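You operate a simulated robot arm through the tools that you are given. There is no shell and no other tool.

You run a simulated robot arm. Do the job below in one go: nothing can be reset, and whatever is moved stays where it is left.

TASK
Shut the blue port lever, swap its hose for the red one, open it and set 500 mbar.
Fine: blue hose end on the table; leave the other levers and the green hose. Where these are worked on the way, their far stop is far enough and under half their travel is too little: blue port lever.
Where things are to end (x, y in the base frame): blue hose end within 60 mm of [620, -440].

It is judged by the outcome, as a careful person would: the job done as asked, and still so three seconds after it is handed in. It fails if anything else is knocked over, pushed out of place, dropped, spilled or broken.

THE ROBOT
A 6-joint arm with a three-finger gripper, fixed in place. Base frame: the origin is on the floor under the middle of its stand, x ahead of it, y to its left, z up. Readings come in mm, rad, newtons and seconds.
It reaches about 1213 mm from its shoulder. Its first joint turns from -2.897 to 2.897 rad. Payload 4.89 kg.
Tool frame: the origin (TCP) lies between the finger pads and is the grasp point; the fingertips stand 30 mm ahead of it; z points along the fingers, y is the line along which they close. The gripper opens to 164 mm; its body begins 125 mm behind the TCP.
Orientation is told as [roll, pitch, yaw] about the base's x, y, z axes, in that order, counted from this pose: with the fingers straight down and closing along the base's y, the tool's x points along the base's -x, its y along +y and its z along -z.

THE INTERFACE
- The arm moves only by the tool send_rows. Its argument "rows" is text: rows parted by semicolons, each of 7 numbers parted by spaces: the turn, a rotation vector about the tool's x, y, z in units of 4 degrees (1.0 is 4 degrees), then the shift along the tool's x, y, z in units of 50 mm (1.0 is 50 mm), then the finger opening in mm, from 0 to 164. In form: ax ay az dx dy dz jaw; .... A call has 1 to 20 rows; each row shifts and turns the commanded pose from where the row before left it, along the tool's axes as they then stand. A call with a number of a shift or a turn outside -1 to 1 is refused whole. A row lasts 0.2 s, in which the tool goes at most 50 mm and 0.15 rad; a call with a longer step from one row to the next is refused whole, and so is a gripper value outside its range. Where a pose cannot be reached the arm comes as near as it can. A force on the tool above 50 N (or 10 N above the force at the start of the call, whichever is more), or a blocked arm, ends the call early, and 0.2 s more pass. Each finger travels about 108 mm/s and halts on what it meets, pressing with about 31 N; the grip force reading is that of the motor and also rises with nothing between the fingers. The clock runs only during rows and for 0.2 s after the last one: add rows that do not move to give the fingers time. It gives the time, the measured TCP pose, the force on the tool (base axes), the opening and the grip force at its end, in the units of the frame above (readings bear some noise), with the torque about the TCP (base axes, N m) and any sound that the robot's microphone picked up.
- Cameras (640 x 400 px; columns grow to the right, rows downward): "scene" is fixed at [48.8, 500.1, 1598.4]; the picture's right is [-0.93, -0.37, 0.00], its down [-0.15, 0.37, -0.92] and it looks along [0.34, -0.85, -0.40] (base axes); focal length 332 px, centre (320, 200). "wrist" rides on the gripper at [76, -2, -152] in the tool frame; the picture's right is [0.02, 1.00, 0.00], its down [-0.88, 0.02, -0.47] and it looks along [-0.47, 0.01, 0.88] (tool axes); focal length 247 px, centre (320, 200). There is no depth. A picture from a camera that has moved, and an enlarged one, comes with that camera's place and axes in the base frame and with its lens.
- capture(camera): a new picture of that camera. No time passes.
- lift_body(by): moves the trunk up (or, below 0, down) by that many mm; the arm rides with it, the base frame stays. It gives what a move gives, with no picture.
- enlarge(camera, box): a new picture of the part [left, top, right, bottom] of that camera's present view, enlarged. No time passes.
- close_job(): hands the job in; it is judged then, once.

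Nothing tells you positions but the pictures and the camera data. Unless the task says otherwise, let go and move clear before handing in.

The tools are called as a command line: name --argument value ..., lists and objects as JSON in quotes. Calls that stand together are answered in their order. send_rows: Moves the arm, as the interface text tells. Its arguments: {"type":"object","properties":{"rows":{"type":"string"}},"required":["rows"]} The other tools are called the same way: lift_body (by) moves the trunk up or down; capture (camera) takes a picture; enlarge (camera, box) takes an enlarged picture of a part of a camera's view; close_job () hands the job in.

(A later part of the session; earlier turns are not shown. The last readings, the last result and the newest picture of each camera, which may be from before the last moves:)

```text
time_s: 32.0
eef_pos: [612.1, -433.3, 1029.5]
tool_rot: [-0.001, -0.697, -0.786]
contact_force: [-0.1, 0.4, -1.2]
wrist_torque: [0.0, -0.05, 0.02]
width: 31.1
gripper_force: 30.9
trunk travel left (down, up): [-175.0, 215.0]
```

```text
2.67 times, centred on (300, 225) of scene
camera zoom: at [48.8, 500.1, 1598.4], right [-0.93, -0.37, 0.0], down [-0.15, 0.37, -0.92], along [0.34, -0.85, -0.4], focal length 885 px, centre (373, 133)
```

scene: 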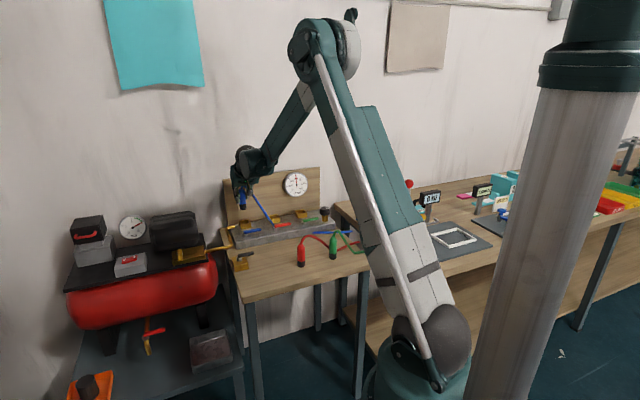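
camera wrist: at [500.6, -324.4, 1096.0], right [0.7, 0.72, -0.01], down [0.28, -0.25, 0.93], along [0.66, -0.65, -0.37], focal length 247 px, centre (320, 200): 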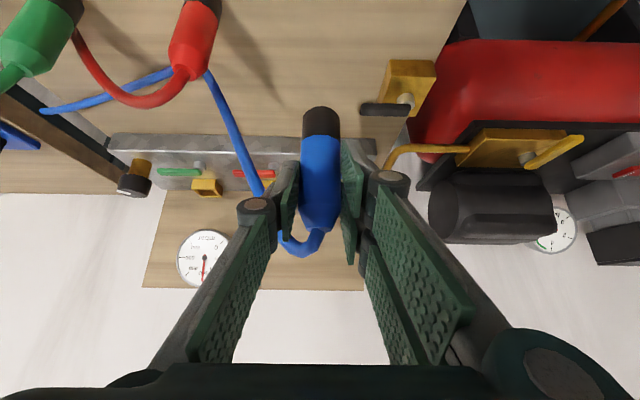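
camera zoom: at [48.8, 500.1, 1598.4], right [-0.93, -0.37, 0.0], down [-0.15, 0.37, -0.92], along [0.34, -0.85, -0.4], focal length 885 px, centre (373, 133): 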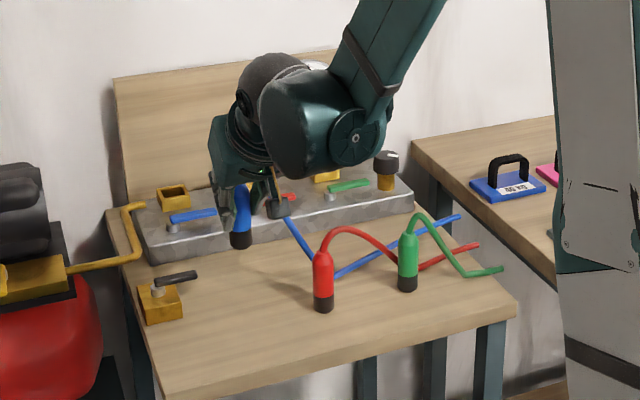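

The plug is above the drop point. Lowering most of the way, then checking.

send_rows --rows "0 0 0 0.514 0 0.613 24;0 0 0 0.514 0 0.613 24;0 0 0 0.514 0 0.613 24;0 0 0 0 0 0 24"

capture --camera "wrist"

enlarge --camera "scene" --box '[200, 150, 400, 300]'

```text
time_s: 33.0
eef_pos: [614.6, -432.9, 905.5]
tool_rot: [-0.001, -0.698, -0.784]
contact_force: [0.7, -0.3, -1.1]
wrist_torque: [0.03, 0.05, 0.0]
width: 30.8
gripper_force: 31.0
trunk travel left (down, up): [-175.0, 215.0]
```

```text
taken
camera wrist: at [502.3, -323.9, 974.8], right [0.7, 0.72, -0.01], down [0.28, -0.25, 0.93], along [0.66, -0.65, -0.37], focal length 247 px, centre (320, 200)
```

wrist: 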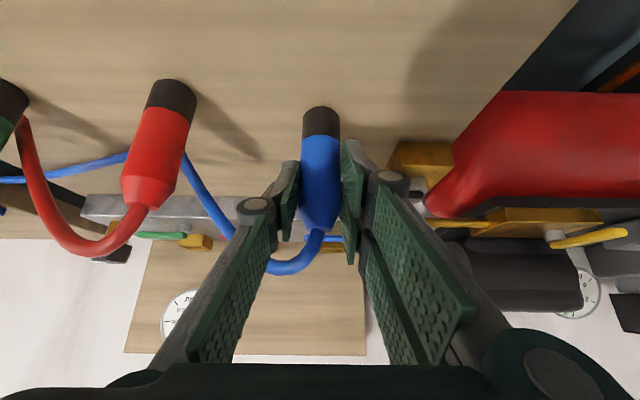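

```text
2.67 times, centred on (300, 225) of scene
camera zoom: at [48.8, 500.1, 1598.4], right [-0.93, -0.37, 0.0], down [-0.15, 0.37, -0.92], along [0.34, -0.85, -0.4], focal length 885 px, centre (373, 133)
```

zoom: 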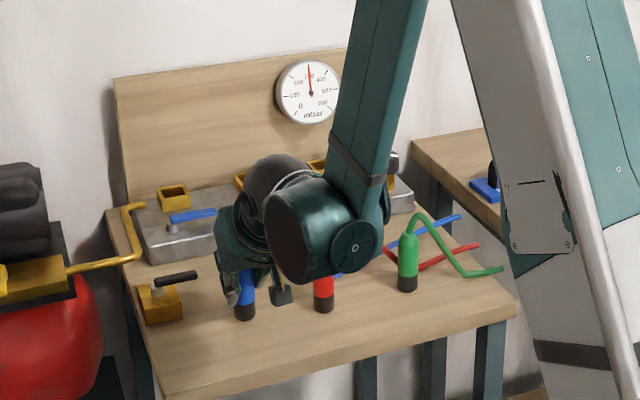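

enlarge --camera "wrist" --box '[80, 60, 240, 240]'

enlarge --camera "wrist" --box '[260, 80, 420, 240]'

enlarge --camera "scene" --box '[250, 210, 330, 280]'

```text
2.22 times, centred on (160, 150) of wrist
camera zoom: at [502.3, -323.9, 974.8], right [0.7, 0.72, -0.01], down [0.28, -0.25, 0.93], along [0.66, -0.65, -0.37], focal length 549 px, centre (676, 311)
```

zoom: 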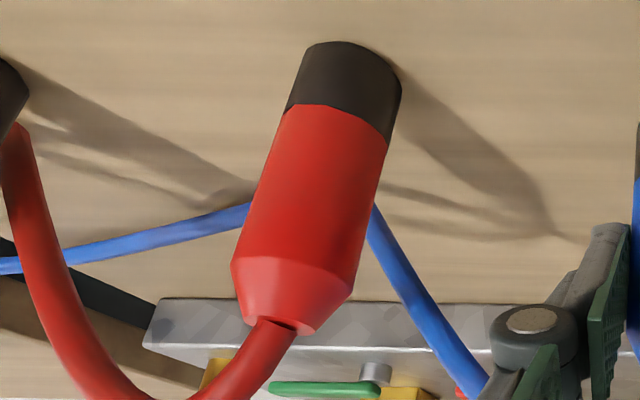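

```text
2.50 times, centred on (340, 160) of wrist
camera zoom: at [502.3, -323.9, 974.8], right [0.7, 0.72, -0.01], down [0.28, -0.25, 0.93], along [0.66, -0.65, -0.37], focal length 617 px, centre (270, 300)
```

zoom: 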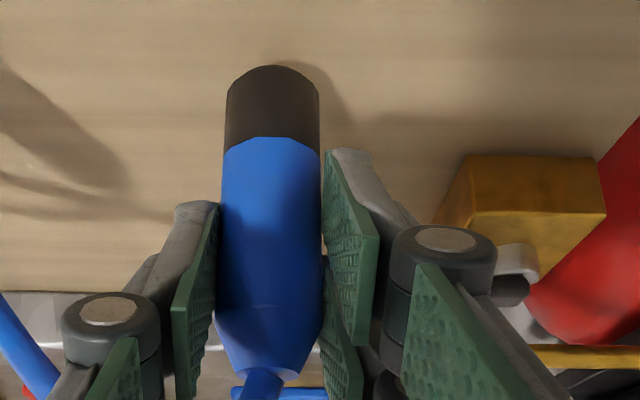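

```text
5.71 times, centred on (290, 245) of scene
camera zoom: at [48.8, 500.1, 1598.4], right [-0.93, -0.37, 0.0], down [-0.15, 0.37, -0.92], along [0.34, -0.85, -0.4], focal length 1896 px, centre (491, -57)
```

zoom: 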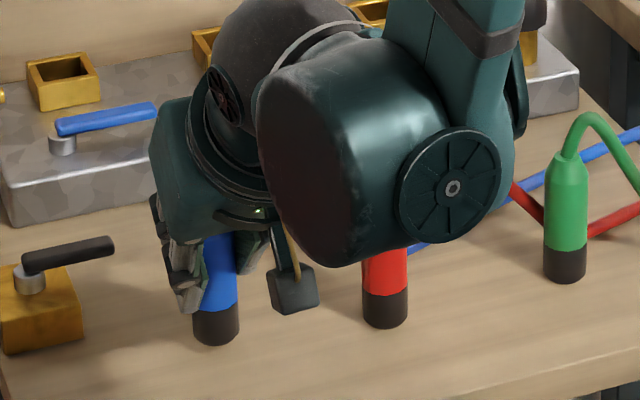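

The blue plug's bottom seems close to the table already (about z≈835 against a table near 825). I'll lower slowly in small steps and watch the force.

send_rows --rows "0 0 0 0.0257 0 0.0306 24;0 0 0 0.0257 0 0.0306 24;0 0 0 0 0 0 24"

send_rows --rows "0 0 0 0.0257 0 0.0306 24;0 0 0 0.0129 0 0.0153 24;0 0 0 0 0 0 24"

send_rows --rows "0 0 0 0.0257 0 0.0306 24;0 0 0 0.0129 0 0.0153 24;0 0 0 0 0 0 24"

enlarge --camera "wrist" --box '[260, 80, 420, 240]'

```text
time_s: 33.8
eef_pos: [612.7, -433.3, 903.7]
tool_rot: [0.0, -0.699, -0.785]
contact_force: [-0.7, -0.4, -1.6]
wrist_torque: [0.03, 0.01, 0.03]
width: 31.1
gripper_force: 30.6
trunk travel left (down, up): [-175.0, 215.0]
```

```text
time_s: 34.6
eef_pos: [614.1, -432.9, 901.3]
tool_rot: [0.0, -0.698, -0.786]
contact_force: [-0.4, -0.7, -0.7]
wrist_torque: [-0.02, 0.01, 0.03]
width: 30.9
gripper_force: 30.9
trunk travel left (down, up): [-175.0, 215.0]
```

```text
time_s: 35.4
eef_pos: [613.5, -434.1, 898.0]
tool_rot: [0.001, -0.7, -0.785]
contact_force: [0.1, 0.2, -2.0]
wrist_torque: [-0.02, 0.04, 0.0]
width: 31.0
gripper_force: 31.2
trunk travel left (down, up): [-175.0, 215.0]
```

```text
2.50 times, centred on (340, 160) of wrist
camera zoom: at [501.3, -324.1, 965.3], right [0.7, 0.72, -0.01], down [0.28, -0.25, 0.93], along [0.66, -0.65, -0.37], focal length 617 px, centre (270, 300)
```

zoom: 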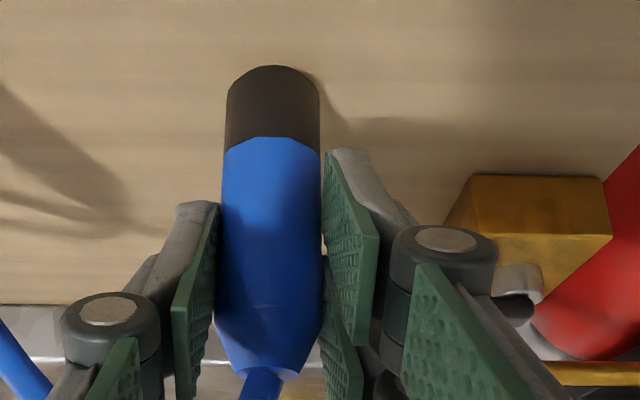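

No contact yet; continuing down in small steps.

send_rows --rows "0 0 0 0.0257 0 0.0306 24;0 0 0 0 0 0 24"

send_rows --rows "0 0 0 0.0257 0 0.0306 24;0 0 0 0 0 0 24"

send_rows --rows "0 0 0 0.0257 0 0.0306 24;0 0 0 0 0 0 24"

enlarge --camera "wrist" --box '[260, 80, 420, 240]'

```text
time_s: 36.0
eef_pos: [613.3, -432.8, 897.3]
tool_rot: [0.001, -0.701, -0.785]
contact_force: [-1.0, 1.5, 27.9]
wrist_torque: [-0.24, -0.17, 0.04]
width: 31.0
gripper_force: 30.9
trunk travel left (down, up): [-175.0, 215.0]
```

```text
time_s: 36.6
eef_pos: [613.3, -434.5, 894.9]
tool_rot: [0.0, -0.699, -0.786]
contact_force: [3.8, -0.7, 29.0]
wrist_torque: [-0.37, -0.4, 0.04]
width: 31.0
gripper_force: 31.0
trunk travel left (down, up): [-175.0, 215.0]
```

```text
time_s: 37.2
eef_pos: [612.4, -433.1, 892.8]
tool_rot: [0.0, -0.697, -0.785]
contact_force: [1.0, -2.1, 25.3]
wrist_torque: [-0.33, -0.18, 0.03]
width: 30.9
gripper_force: 31.3
trunk travel left (down, up): [-175.0, 215.0]
```

```text
2.50 times, centred on (340, 160) of wrist
camera zoom: at [500.8, -323.4, 959.8], right [0.7, 0.72, -0.01], down [0.27, -0.25, 0.93], along [0.66, -0.65, -0.37], focal length 617 px, centre (270, 300)
```

zoom: 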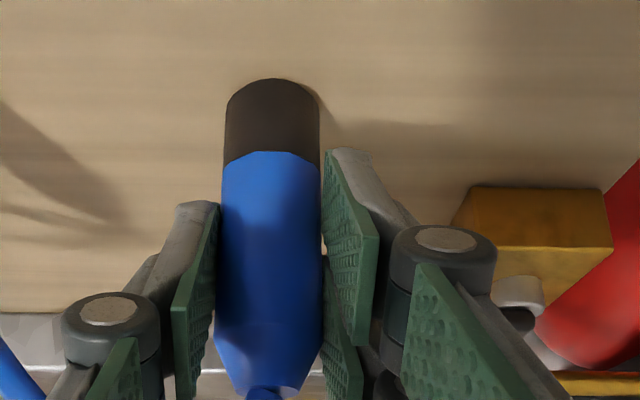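

Contact was at TCP z≈897, so the table is at z≈825 and the plug is standing on it (it slid a few mm in the grip). I'll release it and back out along the tool axis.

send_rows --rows "0 0 0 0 0 0 34;0 0 0 0 0 0 40;0 0 0 0 0 0 50;0 0 0 0 0 0 60;0 0 0 0 0 0 60"

capture --camera "wrist"

```text
time_s: 38.4
eef_pos: [612.5, -433.2, 892.4]
tool_rot: [0.0, -0.698, -0.785]
contact_force: [0.3, -0.1, -0.4]
wrist_torque: [-0.04, -0.04, -0.03]
width: 60.3
gripper_force: 0.0
trunk travel left (down, up): [-175.0, 215.0]
```

```text
taken
camera wrist: at [501.5, -323.7, 959.3], right [0.7, 0.72, -0.01], down [0.28, -0.25, 0.93], along [0.66, -0.65, -0.37], focal length 247 px, centre (320, 200)
```

wrist: 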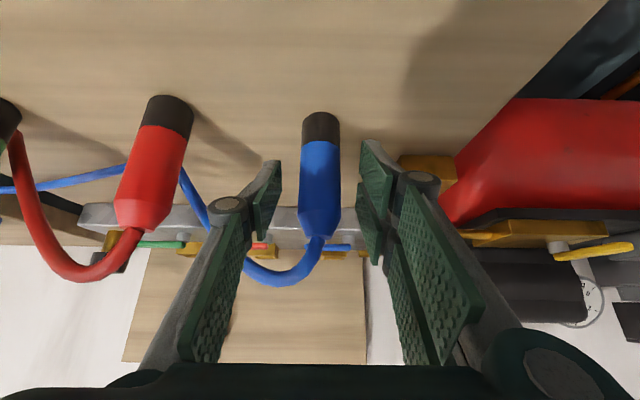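

The blue plug is standing free. Backing out.

send_rows --rows "0 0 0 0 0 -0.4 60;0 0 0 0 0 -0.8 60;0 0 0 0 0 -0.8 60;0 0 0 0 0 -0.8 60;0 0 0 0 0 0 60"

capture --camera "wrist"

enlarge --camera "scene" --box '[200, 150, 400, 300]'

```text
time_s: 39.6
eef_pos: [548.7, -368.8, 999.5]
tool_rot: [0.0, -0.698, -0.785]
contact_force: [-0.5, 0.5, 0.0]
wrist_torque: [-0.02, -0.06, 0.01]
width: 60.3
gripper_force: 0.1
trunk travel left (down, up): [-175.0, 215.0]
```

```text
taken
camera wrist: at [436.6, -259.3, 1066.6], right [0.7, 0.72, -0.01], down [0.28, -0.25, 0.93], along [0.66, -0.65, -0.37], focal length 247 px, centre (320, 200)
```

wrist: 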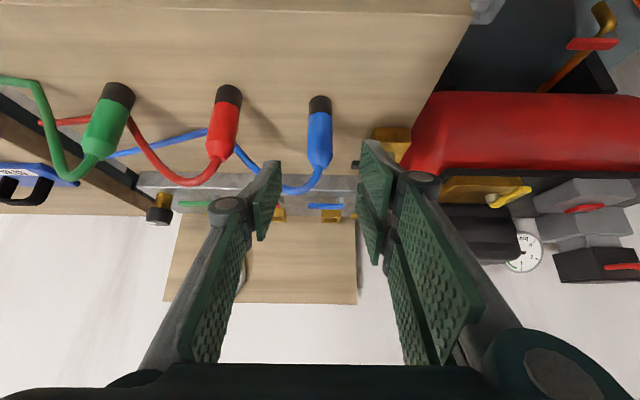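

```text
2.67 times, centred on (300, 225) of scene
camera zoom: at [48.8, 500.1, 1598.4], right [-0.93, -0.37, 0.0], down [-0.15, 0.37, -0.92], along [0.34, -0.85, -0.4], focal length 885 px, centre (373, 133)
```

zoom: 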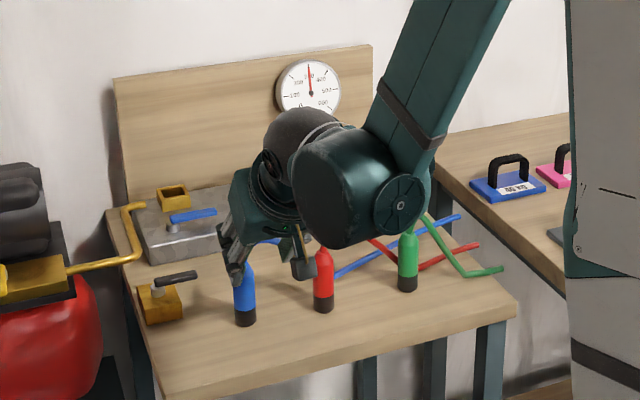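

enlarge --camera "wrist" --box '[190, 70, 350, 200]'

```text
3.08 times, centred on (270, 135) of wrist
camera zoom: at [436.6, -259.3, 1066.6], right [0.7, 0.72, -0.01], down [0.28, -0.25, 0.93], along [0.66, -0.65, -0.37], focal length 760 px, centre (474, 400)
```

zoom: 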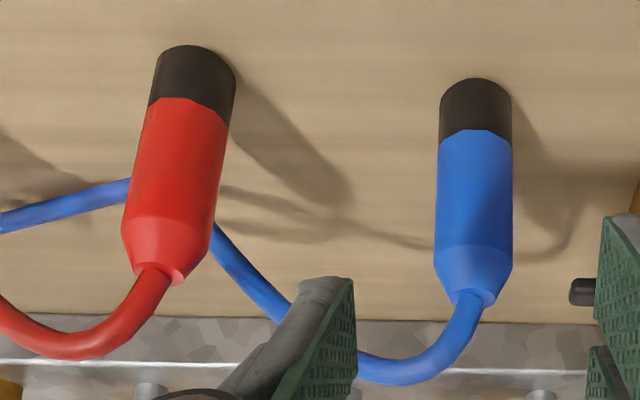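

Blue stands at about (619,-440) and the red plug at about (528,-514). I'll shift to a hover in front of the red plug using the same tilt so that I grip it exactly as I gripped the blue one.

send_rows --rows "0 0 0 0.031 -0.785 0.196 60;0 0 0 0.031 -0.785 0.196 60;0 0 0 0.032 -0.784 0.196 60;0 0 0 0 0 0 60"

capture --camera "wrist"

enlarge --camera "wrist" --box '[260, 90, 380, 250]'

enlarge --camera "scene" --box '[200, 150, 400, 300]'

```text
time_s: 40.6
eef_pos: [479.1, -465.0, 973.9]
tool_rot: [0.001, -0.698, -0.785]
contact_force: [-0.5, 0.7, -0.2]
wrist_torque: [-0.01, 0.06, -0.03]
width: 59.8
gripper_force: 0.0
trunk travel left (down, up): [-175.0, 215.0]
```

```text
taken
camera wrist: at [367.7, -355.5, 1041.3], right [0.7, 0.72, -0.01], down [0.28, -0.25, 0.93], along [0.66, -0.65, -0.37], focal length 247 px, centre (320, 200)
```

wrist: 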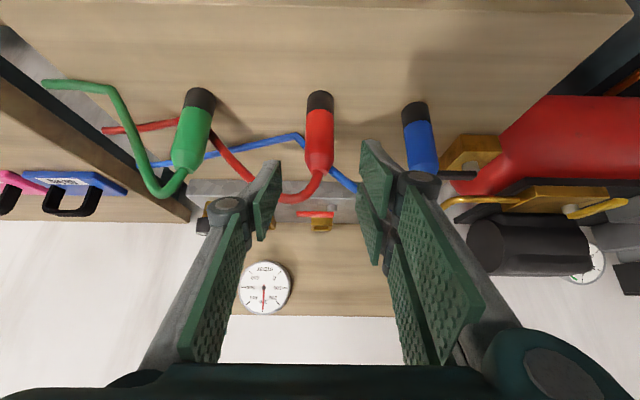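

```text
2.50 times, centred on (320, 170) of wrist
camera zoom: at [367.7, -355.5, 1041.3], right [0.7, 0.72, -0.01], down [0.28, -0.25, 0.93], along [0.66, -0.65, -0.37], focal length 617 px, centre (320, 275)
```

zoom: 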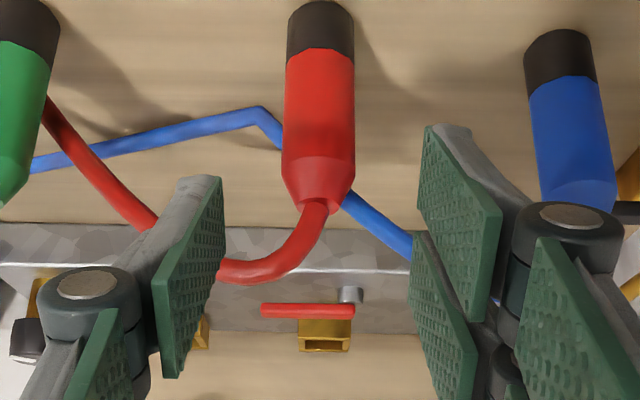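

```text
2.67 times, centred on (300, 225) of scene
camera zoom: at [48.8, 500.1, 1598.4], right [-0.93, -0.37, 0.0], down [-0.15, 0.37, -0.92], along [0.34, -0.85, -0.4], focal length 885 px, centre (373, 133)
```

zoom: 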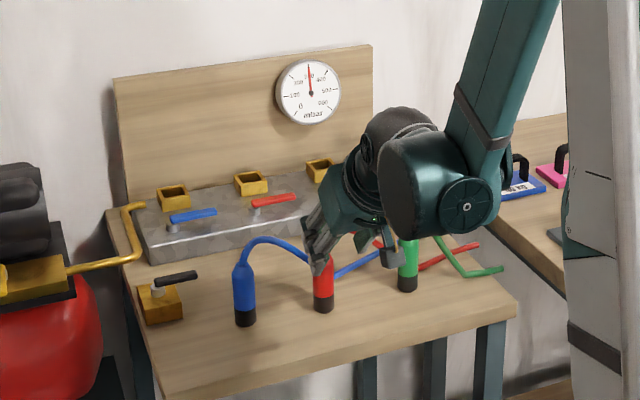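

The red plug lines up with the jaw centre. I'll advance to the grasp pose (TCP z≈897), check the pose, then close.

send_rows --rows "0 0 0 0.078 -0.01 0 60;0 0 0 0 0 0.486 60;0 0 0 0 0 0.486 60;0 0 0 0 0 0.486 60;0 0 0 0 0 0.486 60;0 0 0 0 0 0 60"

enlarge --camera "wrist" --box '[260, 90, 380, 250]'

```text
time_s: 42.0
eef_pos: [517.7, -507.2, 897.7]
tool_rot: [0.0, -0.697, -0.785]
contact_force: [0.4, 0.3, -0.6]
wrist_torque: [0.03, 0.0, 0.02]
width: 60.0
gripper_force: 0.0
trunk travel left (down, up): [-175.0, 215.0]
```

```text
2.50 times, centred on (320, 170) of wrist
camera zoom: at [406.3, -398.0, 964.5], right [0.7, 0.72, -0.01], down [0.28, -0.25, 0.93], along [0.66, -0.65, -0.37], focal length 617 px, centre (320, 275)
```

zoom: 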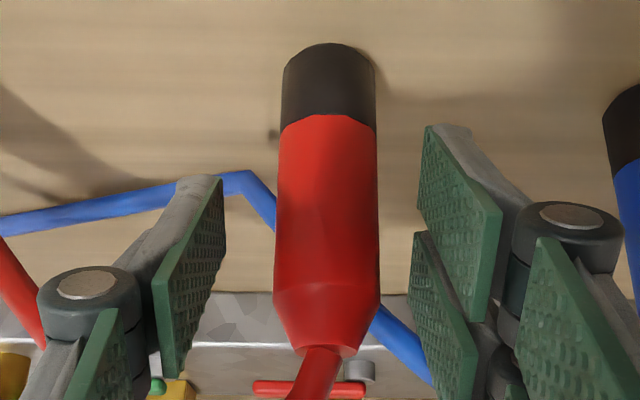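

Compared with the blue grasp, the red plug sits about 2 mm to the right and about 1.5 mm further from the tool. I'll make that small correction and then close.

send_rows --rows "0 0 0 -0.023 0.044 0.019 60;0 0 0 0 0 0 60;0 0 0 0 0 0 60"

enlarge --camera "wrist" --box '[260, 90, 380, 250]'

```text
time_s: 42.8
eef_pos: [520.4, -506.0, 896.3]
tool_rot: [-0.002, -0.699, -0.787]
contact_force: [0.7, 0.8, 0.1]
wrist_torque: [0.01, 0.05, 0.03]
width: 60.3
gripper_force: 0.0
trunk travel left (down, up): [-175.0, 215.0]
```

```text
2.50 times, centred on (320, 170) of wrist
camera zoom: at [408.5, -396.9, 964.3], right [0.7, 0.72, -0.01], down [0.28, -0.25, 0.93], along [0.66, -0.65, -0.37], focal length 617 px, centre (320, 275)
```

zoom: 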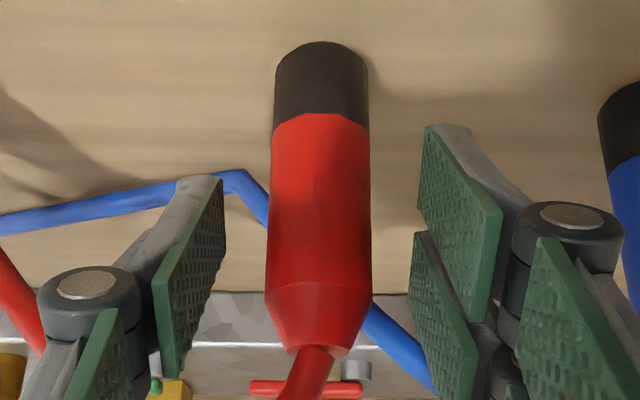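

Now it matches the blue grasp picture. Closing on the red plug.

send_rows --rows "0 0 0 0 0 0 48;0 0 0 0 0 0 38;0 0 0 0 0 0 28;0 0 0 0 0 0 24;0 0 0 0 0 0 24"

enlarge --camera "wrist" --box '[260, 90, 380, 250]'

```text
time_s: 44.0
eef_pos: [519.8, -506.5, 896.6]
tool_rot: [0.0, -0.698, -0.785]
contact_force: [-0.6, 0.2, 0.3]
wrist_torque: [0.0, -0.01, 0.0]
width: 31.0
gripper_force: 31.4
trunk travel left (down, up): [-175.0, 215.0]
```

```text
2.50 times, centred on (320, 170) of wrist
camera zoom: at [408.5, -396.9, 964.3], right [0.7, 0.72, -0.01], down [0.28, -0.25, 0.93], along [0.66, -0.65, -0.37], focal length 617 px, centre (320, 275)
```

zoom: 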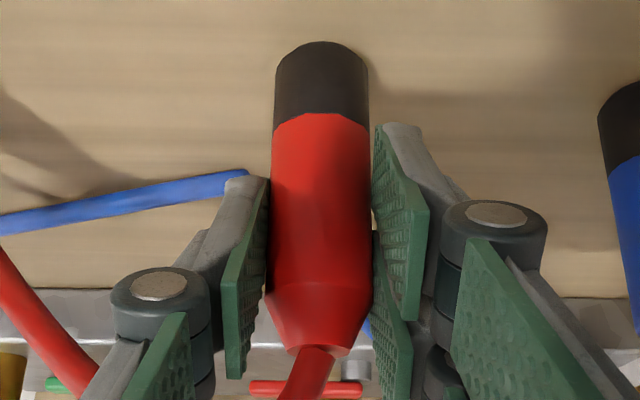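

The red plug is held just as the blue one was. I'll lift it straight up and check.

send_rows --rows "0 0 0 -0.2 0 -0.238 24;0 0 0 -0.424 0 -0.505 24;0 0 0 -0.424 0 -0.505 24;0 0 0 -0.424 0 -0.505 24;0 0 0 -0.24 0 -0.286 24;0 0 0 0 0 0 24"

enlarge --camera "wrist" --box '[260, 90, 380, 250]'

enlarge --camera "scene" --box '[200, 150, 400, 300]'

```text
time_s: 45.4
eef_pos: [520.5, -506.4, 1030.8]
tool_rot: [-0.001, -0.696, -0.784]
contact_force: [0.3, 0.0, -1.4]
wrist_torque: [-0.02, 0.04, -0.01]
width: 30.9
gripper_force: 30.8
trunk travel left (down, up): [-175.0, 215.0]
```

```text
2.50 times, centred on (320, 170) of wrist
camera zoom: at [408.8, -396.8, 1097.3], right [0.7, 0.72, -0.01], down [0.28, -0.25, 0.93], along [0.66, -0.65, -0.37], focal length 617 px, centre (320, 275)
```

zoom: 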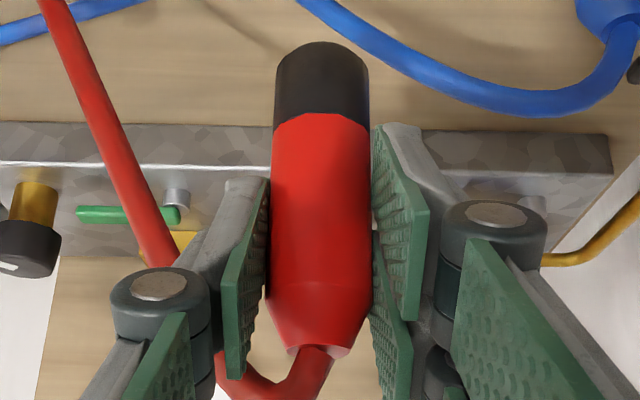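

```text
2.67 times, centred on (300, 225) of scene
camera zoom: at [48.8, 500.1, 1598.4], right [-0.93, -0.37, 0.0], down [-0.15, 0.37, -0.92], along [0.34, -0.85, -0.4], focal length 885 px, centre (373, 133)
```

zoom: 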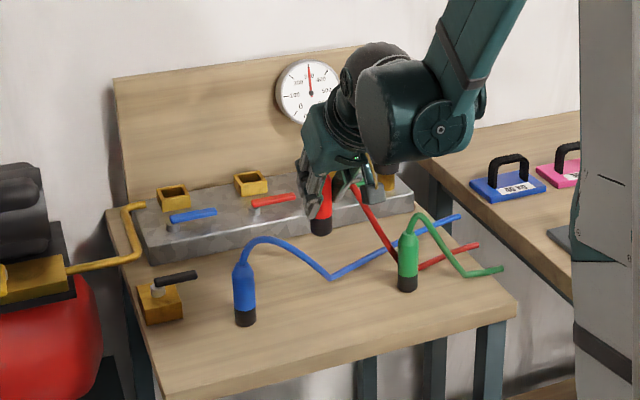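

Lifted cleanly. Carrying it at this height to above the blue socket.

send_rows --rows "0 0 0 -0.596 0.3333 0.5002 24;0 0 0 -0.596 0.3333 0.5002 24;0 0 0 -0.596 0.3333 0.5002 24;0 0 0 -0.596 0.3333 0.5002 24;0 0 0 -0.596 0.3333 0.5002 24;0 0 0 -0.596 0.3333 0.5002 24;0 0 0 -0.596 0.3333 0.5002 24;0 0 0 -0.596 0.3333 0.5002 24;0 0 0 -0.596 0.3333 0.5002 24;0 0 0 0 0 0 24;0 0 0 0 0 0 24"

capture --camera "wrist"

enlarge --camera "scene" --box '[200, 160, 320, 260]'

```text
time_s: 47.8
eef_pos: [875.0, -648.8, 1029.4]
tool_rot: [0.0, -0.698, -0.786]
contact_force: [1.1, 0.4, -1.1]
wrist_torque: [0.0, 0.05, -0.02]
width: 31.4
gripper_force: 31.0
trunk travel left (down, up): [-175.0, 215.0]
```

```text
taken
camera wrist: at [763.7, -539.3, 1097.0], right [0.7, 0.72, -0.01], down [0.28, -0.25, 0.93], along [0.66, -0.65, -0.37], focal length 247 px, centre (320, 200)
```

wrist: 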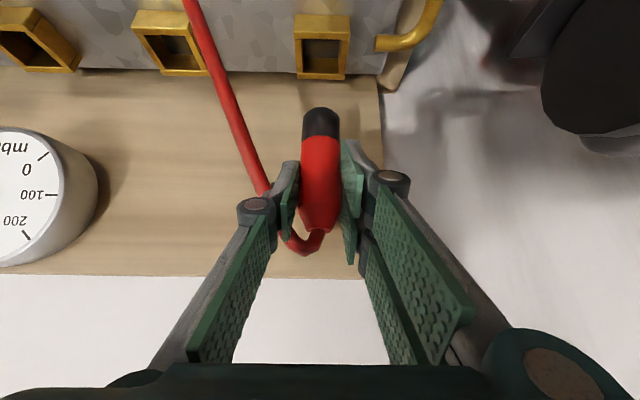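

```text
4.00 times, centred on (260, 210) of scene
camera zoom: at [48.8, 500.1, 1598.4], right [-0.93, -0.37, 0.0], down [-0.15, 0.37, -0.92], along [0.34, -0.85, -0.4], focal length 1327 px, centre (560, 160)
```

zoom: 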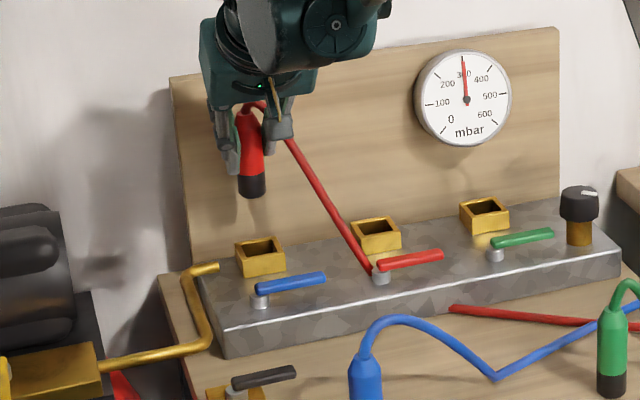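

I'm above the socket, about 2 mm too far toward the backboard compared with the recorded insertion pose. I'll correct that and lower to just above the socket rim.

send_rows --rows "0 0 0 0.032 0 -0.027 24;0 0 0 0.257 0 0.306 24;0 0 0 0.257 0 0.306 24;0 0 0 0.206 0 0.245 24;0 0 0 0 0 0 24;0 0 0 0 0 0 24"

enlarge --camera "wrist" --box '[260, 50, 380, 210]'

enlarge --camera "scene" --box '[220, 180, 280, 240]'

```text
time_s: 49.2
eef_pos: [873.6, -645.5, 973.7]
tool_rot: [0.0, -0.7, -0.787]
contact_force: [-0.2, -1.0, -0.9]
wrist_torque: [-0.02, 0.02, -0.03]
width: 31.1
gripper_force: 31.1
trunk travel left (down, up): [-175.0, 215.0]
```

```text
2.50 times, centred on (320, 130) of wrist
camera zoom: at [760.9, -536.3, 1041.3], right [0.7, 0.72, -0.01], down [0.28, -0.25, 0.93], along [0.66, -0.65, -0.37], focal length 617 px, centre (320, 375)
```

zoom: 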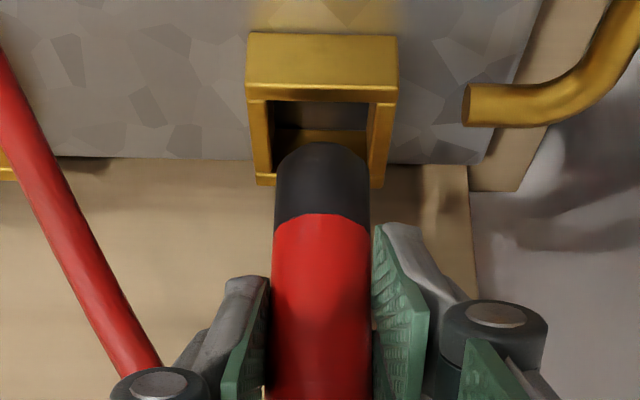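

```text
6.67 times, centred on (250, 210) of scene
camera zoom: at [48.8, 500.1, 1598.4], right [-0.93, -0.37, 0.0], down [-0.15, 0.37, -0.92], along [0.34, -0.85, -0.4], focal length 2212 px, centre (787, 133)
```

zoom: 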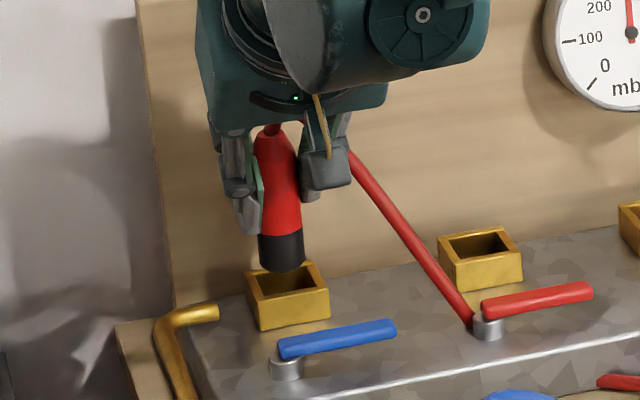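

The lateral alignment looks right; I need about 2 mm back toward the board. Correcting and lowering closer to the rim.

send_rows --rows "0 0 0 -0.029 0 0.0244 24;0 0 0 0.0643 0 0.0766 24;0 0 0 0.0643 0 0.0766 24;0 0 0 0 0 0 24;0 0 0 0 0 0 24"

enlarge --camera "wrist" --box '[260, 50, 380, 210]'

enlarge --camera "scene" --box '[220, 180, 280, 240]'

```text
time_s: 50.4
eef_pos: [875.3, -647.6, 964.4]
tool_rot: [0.0, -0.698, -0.785]
contact_force: [-1.1, 0.4, -1.7]
wrist_torque: [-0.03, 0.0, -0.04]
width: 30.8
gripper_force: 31.0
trunk travel left (down, up): [-175.0, 215.0]
```

```text
2.50 times, centred on (320, 130) of wrist
camera zoom: at [763.1, -538.0, 1032.5], right [0.7, 0.72, -0.01], down [0.28, -0.25, 0.93], along [0.66, -0.65, -0.37], focal length 617 px, centre (320, 375)
```

zoom: 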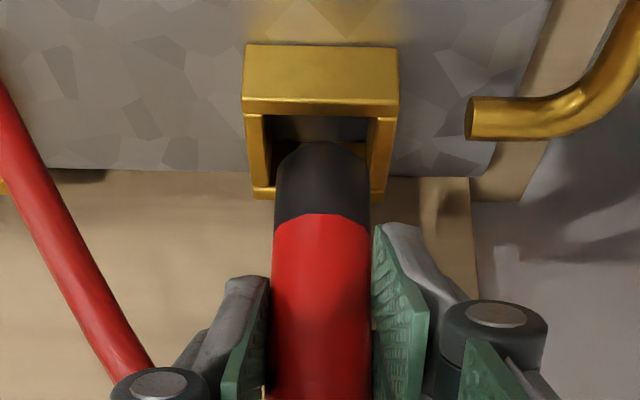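

```text
6.67 times, centred on (250, 210) of scene
camera zoom: at [48.8, 500.1, 1598.4], right [-0.93, -0.37, 0.0], down [-0.15, 0.37, -0.92], along [0.34, -0.85, -0.4], focal length 2212 px, centre (787, 133)
```

zoom: 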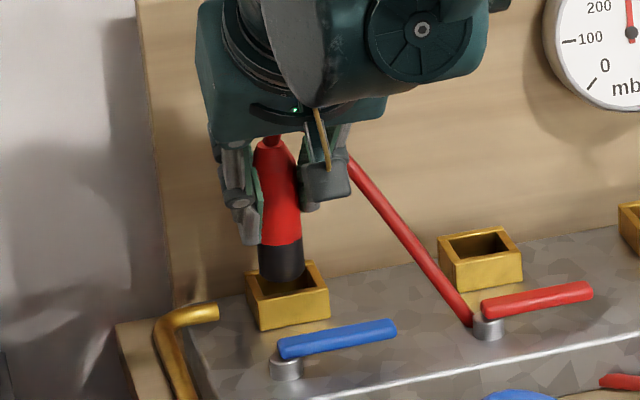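

Aligned within about half a millimetre; a tiny trim, then lower gently into the socket watching the force.

send_rows --rows "0 0 0 0.0077 -0.01 -0.0064 24;0 0 0 0.0386 0 0.046 24;0 0 0 0.0386 0 0.046 24;0 0 0 0 0 0 24"

send_rows --rows "0 0 0 0.0257 0 0.0306 24;0 0 0 0 0 0 24"

enlarge --camera "wrist" --box '[260, 50, 380, 210]'

```text
time_s: 51.4
eef_pos: [874.0, -647.9, 958.5]
tool_rot: [-0.001, -0.7, -0.786]
contact_force: [0.7, -0.8, 0.0]
wrist_torque: [0.05, -0.01, 0.0]
width: 31.2
gripper_force: 30.4
trunk travel left (down, up): [-175.0, 215.0]
```

```text
time_s: 52.0
eef_pos: [874.4, -647.4, 955.4]
tool_rot: [0.001, -0.699, -0.784]
contact_force: [0.4, 0.7, -1.4]
wrist_torque: [0.02, 0.0, -0.01]
width: 31.2
gripper_force: 31.1
trunk travel left (down, up): [-175.0, 215.0]
```

```text
2.50 times, centred on (320, 130) of wrist
camera zoom: at [762.6, -538.1, 1023.7], right [0.7, 0.72, -0.01], down [0.28, -0.25, 0.93], along [0.66, -0.65, -0.37], focal length 617 px, centre (320, 375)
```

zoom: 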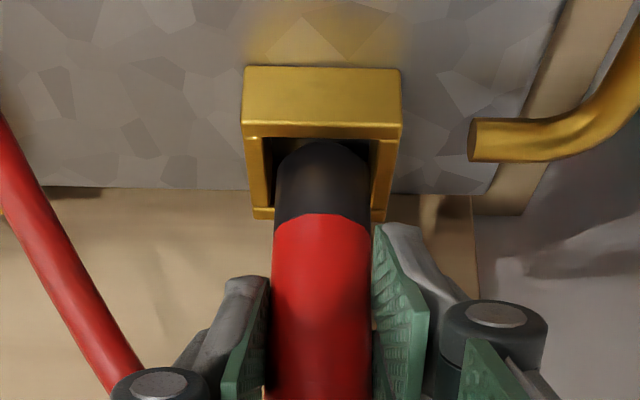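

The plug's bottom is at the rim with no contact force. Continuing down.

send_rows --rows "0 0 0 0.0257 0 0.0306 24;0 0 0 0.0257 0 0.0306 24;0 0 0 0 0 0 24"

enlarge --camera "wrist" --box '[260, 50, 380, 210]'

```text
time_s: 52.8
eef_pos: [875.1, -646.0, 952.9]
tool_rot: [0.0, -0.697, -0.786]
contact_force: [-0.3, 0.1, -1.7]
wrist_torque: [0.04, 0.01, 0.01]
width: 30.9
gripper_force: 31.5
trunk travel left (down, up): [-175.0, 215.0]
```

```text
2.50 times, centred on (320, 130) of wrist
camera zoom: at [762.9, -537.6, 1019.6], right [0.7, 0.72, -0.01], down [0.28, -0.25, 0.93], along [0.66, -0.65, -0.37], focal length 617 px, centre (320, 375)
```

zoom: 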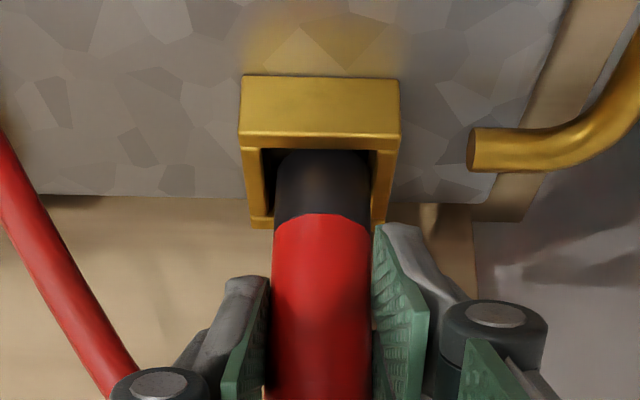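

The plug has entered the socket freely. Continuing to seat it.

send_rows --rows "0 0 0 0.0257 -0.006 0.0306 24;0 0 0 0.0257 0 0.0306 24;0 0 0 0.0257 0 0.0306 24;0 0 0 0.0257 0 0.0306 24;0 0 0 0 0 0 24"

send_rows --rows "0 0 0 0.0257 0 0.0306 24;0 0 0 0.0129 0 0.0153 24;0 0 0 0 0 0 24"

enlarge --camera "wrist" --box '[260, 50, 380, 210]'

```text
time_s: 54.0
eef_pos: [873.0, -646.4, 945.3]
tool_rot: [0.0, -0.698, -0.785]
contact_force: [-0.1, 0.2, -1.0]
wrist_torque: [-0.01, 0.01, -0.02]
width: 31.0
gripper_force: 31.5
trunk travel left (down, up): [-175.0, 215.0]
```

```text
time_s: 54.8
eef_pos: [873.3, -646.2, 940.5]
tool_rot: [-0.001, -0.698, -0.786]
contact_force: [-0.5, 0.3, -0.8]
wrist_torque: [0.03, -0.02, -0.02]
width: 31.0
gripper_force: 31.3
trunk travel left (down, up): [-175.0, 215.0]
```

```text
2.50 times, centred on (320, 130) of wrist
camera zoom: at [761.9, -537.2, 1008.1], right [0.7, 0.72, -0.01], down [0.28, -0.25, 0.93], along [0.66, -0.65, -0.37], focal length 617 px, centre (320, 375)
```

zoom: 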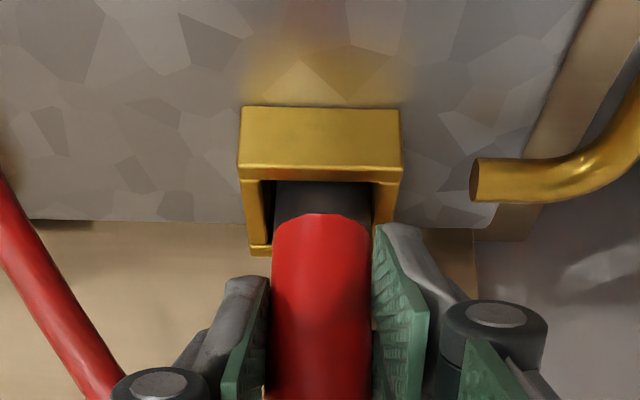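

Almost seated (blue sat at TCP z≈937.5). A few more small steps until it bottoms.

send_rows --rows "0 0 0 0.0193 0 0.023 24;0 0 0 0 0 0 24"

send_rows --rows "0 0 0 0.0193 0 0.023 24;0 0 0 0 0 0 24"

enlarge --camera "wrist" --box '[260, 50, 380, 210]'

```text
time_s: 55.4
eef_pos: [874.0, -645.3, 940.1]
tool_rot: [0.001, -0.697, -0.786]
contact_force: [1.2, 0.9, -1.1]
wrist_torque: [0.0, 0.02, -0.04]
width: 31.0
gripper_force: 31.0
trunk travel left (down, up): [-175.0, 215.0]
```

```text
time_s: 56.0
eef_pos: [873.9, -646.7, 939.5]
tool_rot: [-0.001, -0.7, -0.785]
contact_force: [-0.5, -0.1, -1.2]
wrist_torque: [-0.01, -0.02, 0.0]
width: 31.0
gripper_force: 30.7
trunk travel left (down, up): [-175.0, 215.0]
```

```text
2.50 times, centred on (320, 130) of wrist
camera zoom: at [762.4, -537.7, 1005.7], right [0.7, 0.72, -0.01], down [0.28, -0.25, 0.93], along [0.66, -0.65, -0.37], focal length 617 px, centre (320, 375)
```

zoom: 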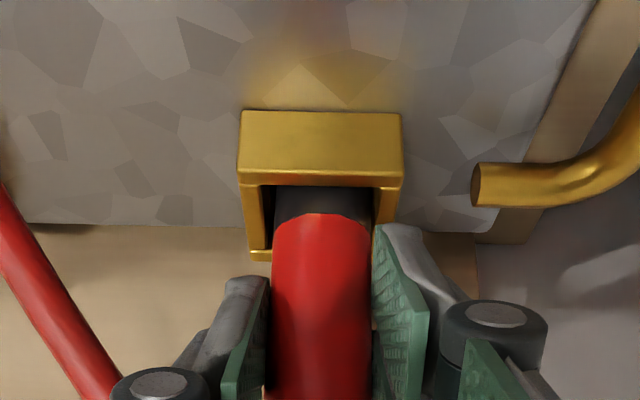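

send_rows --rows "0 0 0 0.0193 0 0.023 24;0 0 0 0 0 0 24"

send_rows --rows "0 0 0 0.0129 0 0.0153 24;0 0 0 0 0 0 24"

enlarge --camera "wrist" --box '[260, 50, 380, 210]'

enlarge --camera "scene" --box '[220, 170, 340, 250]'

```text
time_s: 56.6
eef_pos: [874.5, -646.0, 938.0]
tool_rot: [0.001, -0.699, -0.786]
contact_force: [0.8, -1.4, 6.2]
wrist_torque: [-0.22, -0.1, 0.03]
width: 30.9
gripper_force: 30.5
trunk travel left (down, up): [-175.0, 215.0]
```

```text
time_s: 57.2
eef_pos: [873.7, -646.4, 936.7]
tool_rot: [0.0, -0.7, -0.786]
contact_force: [4.5, -3.9, 16.2]
wrist_torque: [-0.56, -0.33, 0.03]
width: 30.9
gripper_force: 30.8
trunk travel left (down, up): [-175.0, 215.0]
```

```text
2.50 times, centred on (320, 130) of wrist
camera zoom: at [762.0, -537.2, 1004.1], right [0.7, 0.72, -0.01], down [0.27, -0.25, 0.93], along [0.66, -0.65, -0.37], focal length 617 px, centre (320, 375)
```

zoom: 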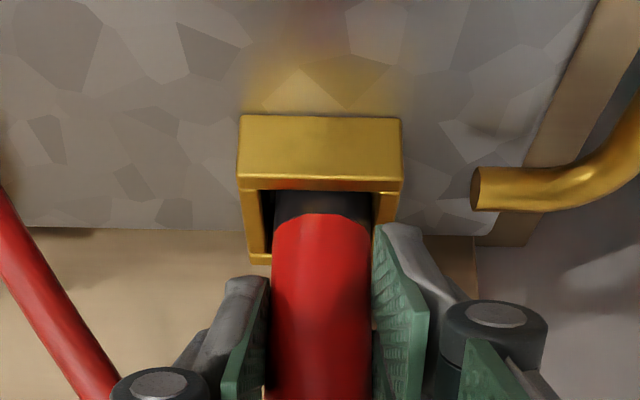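

```text
5.00 times, centred on (280, 210) of scene
camera zoom: at [48.8, 500.1, 1598.4], right [-0.93, -0.37, 0.0], down [-0.15, 0.37, -0.92], along [0.34, -0.85, -0.4], focal length 1659 px, centre (520, 150)
```

zoom: 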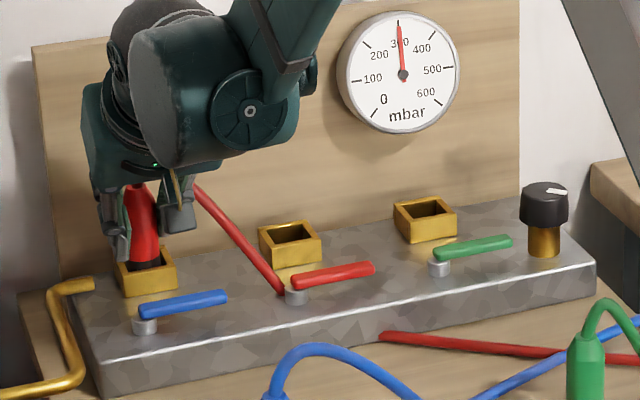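

The red plug has bottomed at the same height the blue one sat at. Releasing and backing off.

send_rows --rows "0 0 0 0 0 0 34;0 0 0 0 0 0 40;0 0 0 0 0 0 50;0 0 0 0 0 0 58;0 0 0 0 0 0 58;0 0 0 0 0 -0.4 58;0 0 0 0 0 -0.7 58;0 0 0 0 0 -0.8 58;0 0 0 0 0 -0.9 58;0 0 0 0 0 0 58"

capture --camera "wrist"

enlarge --camera "wrist" --box '[250, 60, 390, 220]'

enlarge --camera "scene" --box '[200, 150, 400, 300]'

```text
time_s: 59.4
eef_pos: [810.6, -584.7, 1044.4]
tool_rot: [-0.001, -0.697, -0.785]
contact_force: [-0.4, 0.5, 0.1]
wrist_torque: [-0.04, 0.0, 0.03]
width: 57.9
gripper_force: 0.0
trunk travel left (down, up): [-175.0, 215.0]
```

```text
taken
camera wrist: at [698.5, -474.8, 1111.9], right [0.7, 0.72, -0.01], down [0.28, -0.25, 0.93], along [0.66, -0.65, -0.37], focal length 247 px, centre (320, 200)
```

wrist: 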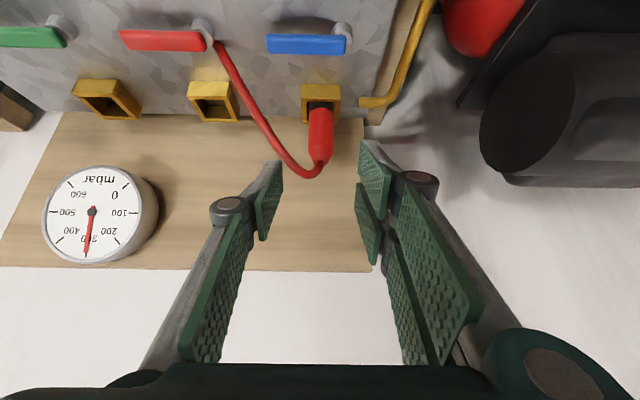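

```text
2.50 times, centred on (320, 140) of wrist
camera zoom: at [698.5, -474.8, 1111.9], right [0.7, 0.72, -0.01], down [0.28, -0.25, 0.93], along [0.66, -0.65, -0.37], focal length 617 px, centre (320, 350)
```

zoom: 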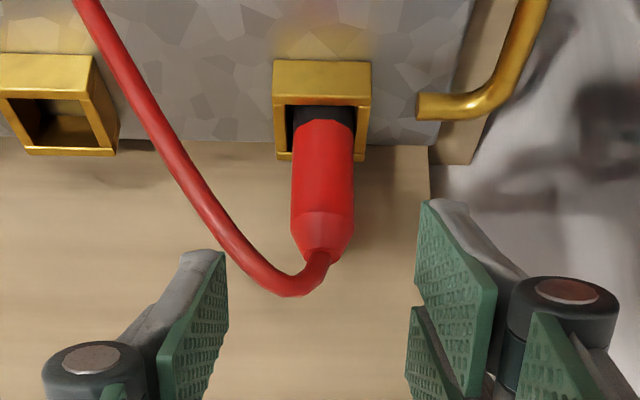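

```text
2.67 times, centred on (300, 225) of scene
camera zoom: at [48.8, 500.1, 1598.4], right [-0.93, -0.37, 0.0], down [-0.15, 0.37, -0.92], along [0.34, -0.85, -0.4], focal length 885 px, centre (373, 133)
```

zoom: 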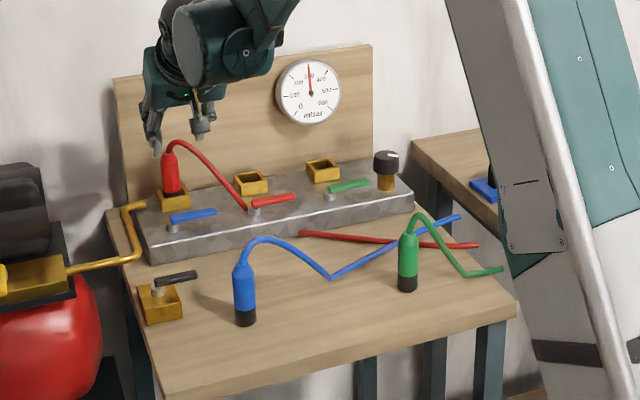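

The red plug is seated in the blue socket and the blue hose end stands on the table. Next, back to vertical with the tool turned to straddle the shut blue lever again.

send_rows --rows "0 1 0 0 0 0 58;0 1 0 0 0 0 58;0 1 0 0 0 0 58;0 1 0 0 0 0 58;0 1 0 0 0 0 58;0 1 0 0 0 0 58;0 1 0 0 0 0 58;0 1 0 0 0 0 58;0 1 0 0 0 0 58;0 1 0 0 0 0 58"

send_rows --rows "0 0 -1 0 0 0 50;0 0 -1 0 0 0 50;0 0 -1 0 0 0 50;0 0 -1 0 0 0 50;0 0 -1 0 0 0 50;0 0 -1 0 0 0 50;0 0 -1 0 0 0 50;0 0 -1 0 0 0 50;0 0 -1 0 0 0 50;0 0 -1 0 0 0 50;0 0 -1 0 0 0 50;0 0 -1 0 0 0 50;0 0 -1 0 0 0 50;0 0 -1 0 0 0 50;0 0 -1 0 0 0 50;0 0 -1 0 0 0 50;0 0 -1 0 0 0 50;0 0 -1 0 0 0 50;0 0 -1 0 0 0 50;0 0 -1 0 0 0 50"

send_rows --rows "0 0 -1 0 0 0 50;0 0 -1 0 0 0 50;0 0 -0.5 0 0 0 50;0 0 0 0.624 -0.18 0 50;0 0 0 0 0 0 50"

capture --camera "wrist"

enlarge --camera "scene" --box '[200, 150, 340, 260]'

```text
time_s: 61.6
eef_pos: [810.1, -583.4, 1043.8]
tool_rot: [0.001, 0.0, -0.786]
contact_force: [-1.2, 1.2, 0.3]
wrist_torque: [-0.09, -0.12, 0.03]
width: 58.1
gripper_force: 0.0
trunk travel left (down, up): [-175.0, 215.0]
```

```text
time_s: 65.8
eef_pos: [810.4, -582.9, 1044.0]
tool_rot: [-0.001, 0.0, 0.61]
contact_force: [0.4, -0.5, 0.7]
wrist_torque: [-0.03, -0.05, 0.02]
width: 50.0
gripper_force: 0.0
trunk travel left (down, up): [-175.0, 215.0]
```

```text
time_s: 67.0
eef_pos: [795.6, -611.5, 1044.4]
tool_rot: [0.0, 0.0, 0.786]
contact_force: [0.0, 0.2, -0.9]
wrist_torque: [0.0, 0.0, 0.0]
width: 49.9
gripper_force: 0.0
trunk travel left (down, up): [-175.0, 215.0]
```

```text
taken
camera wrist: at [742.4, -666.6, 1195.2], right [-0.72, 0.69, 0.0], down [0.61, 0.64, 0.47], along [0.33, 0.34, -0.88], focal length 247 px, centre (320, 200)
```

wrist: 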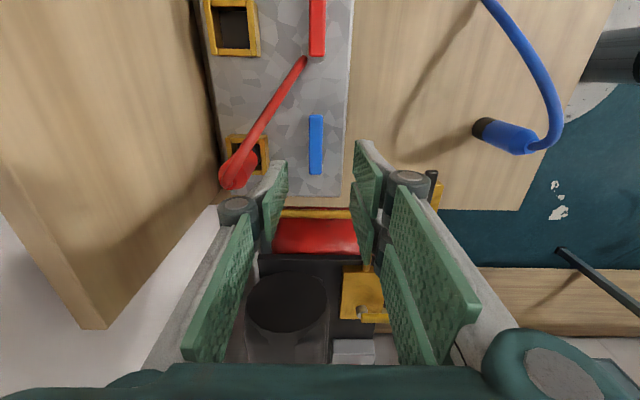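

```text
3.64 times, centred on (270, 205) of scene
camera zoom: at [48.8, 500.1, 1598.4], right [-0.93, -0.37, 0.0], down [-0.15, 0.37, -0.92], along [0.34, -0.85, -0.4], focal length 1206 px, centre (502, 182)
```

zoom: 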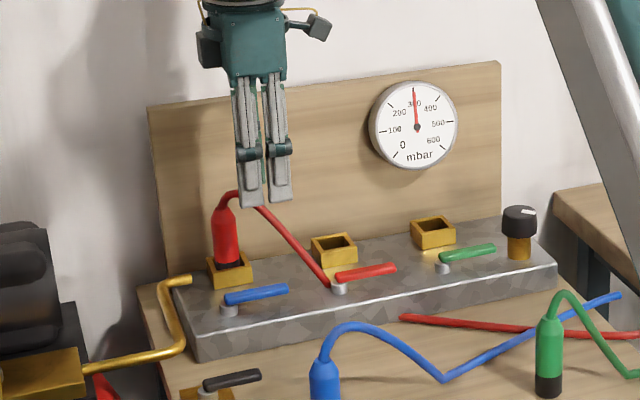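

enlarge --camera "wrist" --box '[220, 100, 380, 220]'

```text
3.33 times, centred on (300, 160) of wrist
camera zoom: at [742.4, -666.6, 1195.2], right [-0.72, 0.69, 0.0], down [0.61, 0.64, 0.47], along [0.33, 0.34, -0.88], focal length 823 px, centre (387, 333)
```

zoom: 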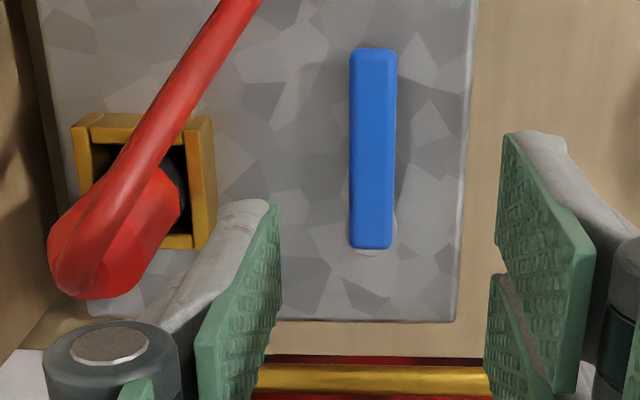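

The shut lever lies along n≈1000, about 6 mm toward the board from my tool axis. I'll shift, descend to the earlier height and narrow the jaw.

send_rows --rows "0 0 0 0 -0.118 0 50;0 0 0 0 0 0.8 50;0 0 0 0 0 0.8 50;0 0 0 0 0 0.8 50;0 0 0 0 0 0.3 50;0 0 0 0 0 0.22 50;0 0 0 0 0 0 38;0 0 0 0 0 0 38"

capture --camera "wrist"

enlarge --camera "scene" --box '[200, 150, 340, 260]'

```text
time_s: 68.8
eef_pos: [799.2, -615.4, 897.1]
tool_rot: [0.003, 0.001, 0.786]
contact_force: [0.1, -0.4, 0.2]
wrist_torque: [0.03, 0.03, 0.01]
width: 38.0
gripper_force: 0.1
trunk travel left (down, up): [-175.0, 215.0]
```

```text
taken
camera wrist: at [745.8, -671.3, 1049.9], right [-0.72, 0.69, 0.0], down [0.61, 0.64, 0.47], along [0.33, 0.34, -0.88], focal length 247 px, centre (320, 200)
```

wrist: 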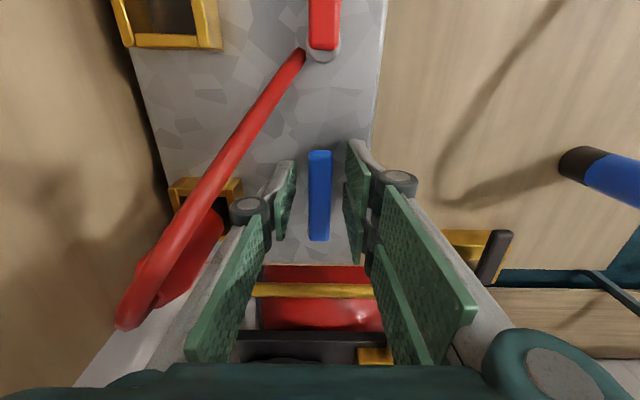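

```text
3.64 times, centred on (270, 205) of scene
camera zoom: at [48.8, 500.1, 1598.4], right [-0.93, -0.37, 0.0], down [-0.15, 0.37, -0.92], along [0.34, -0.85, -0.4], focal length 1206 px, centre (502, 182)
```

zoom: 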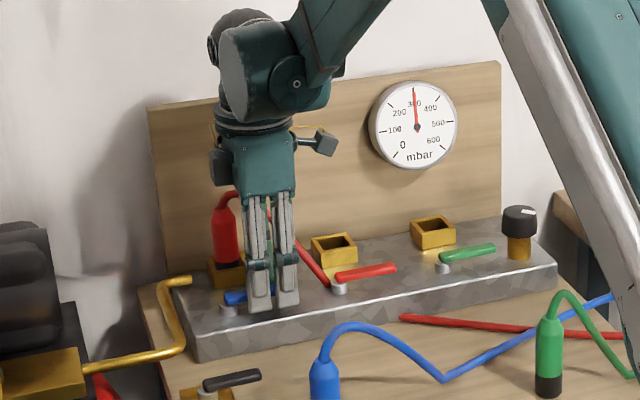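

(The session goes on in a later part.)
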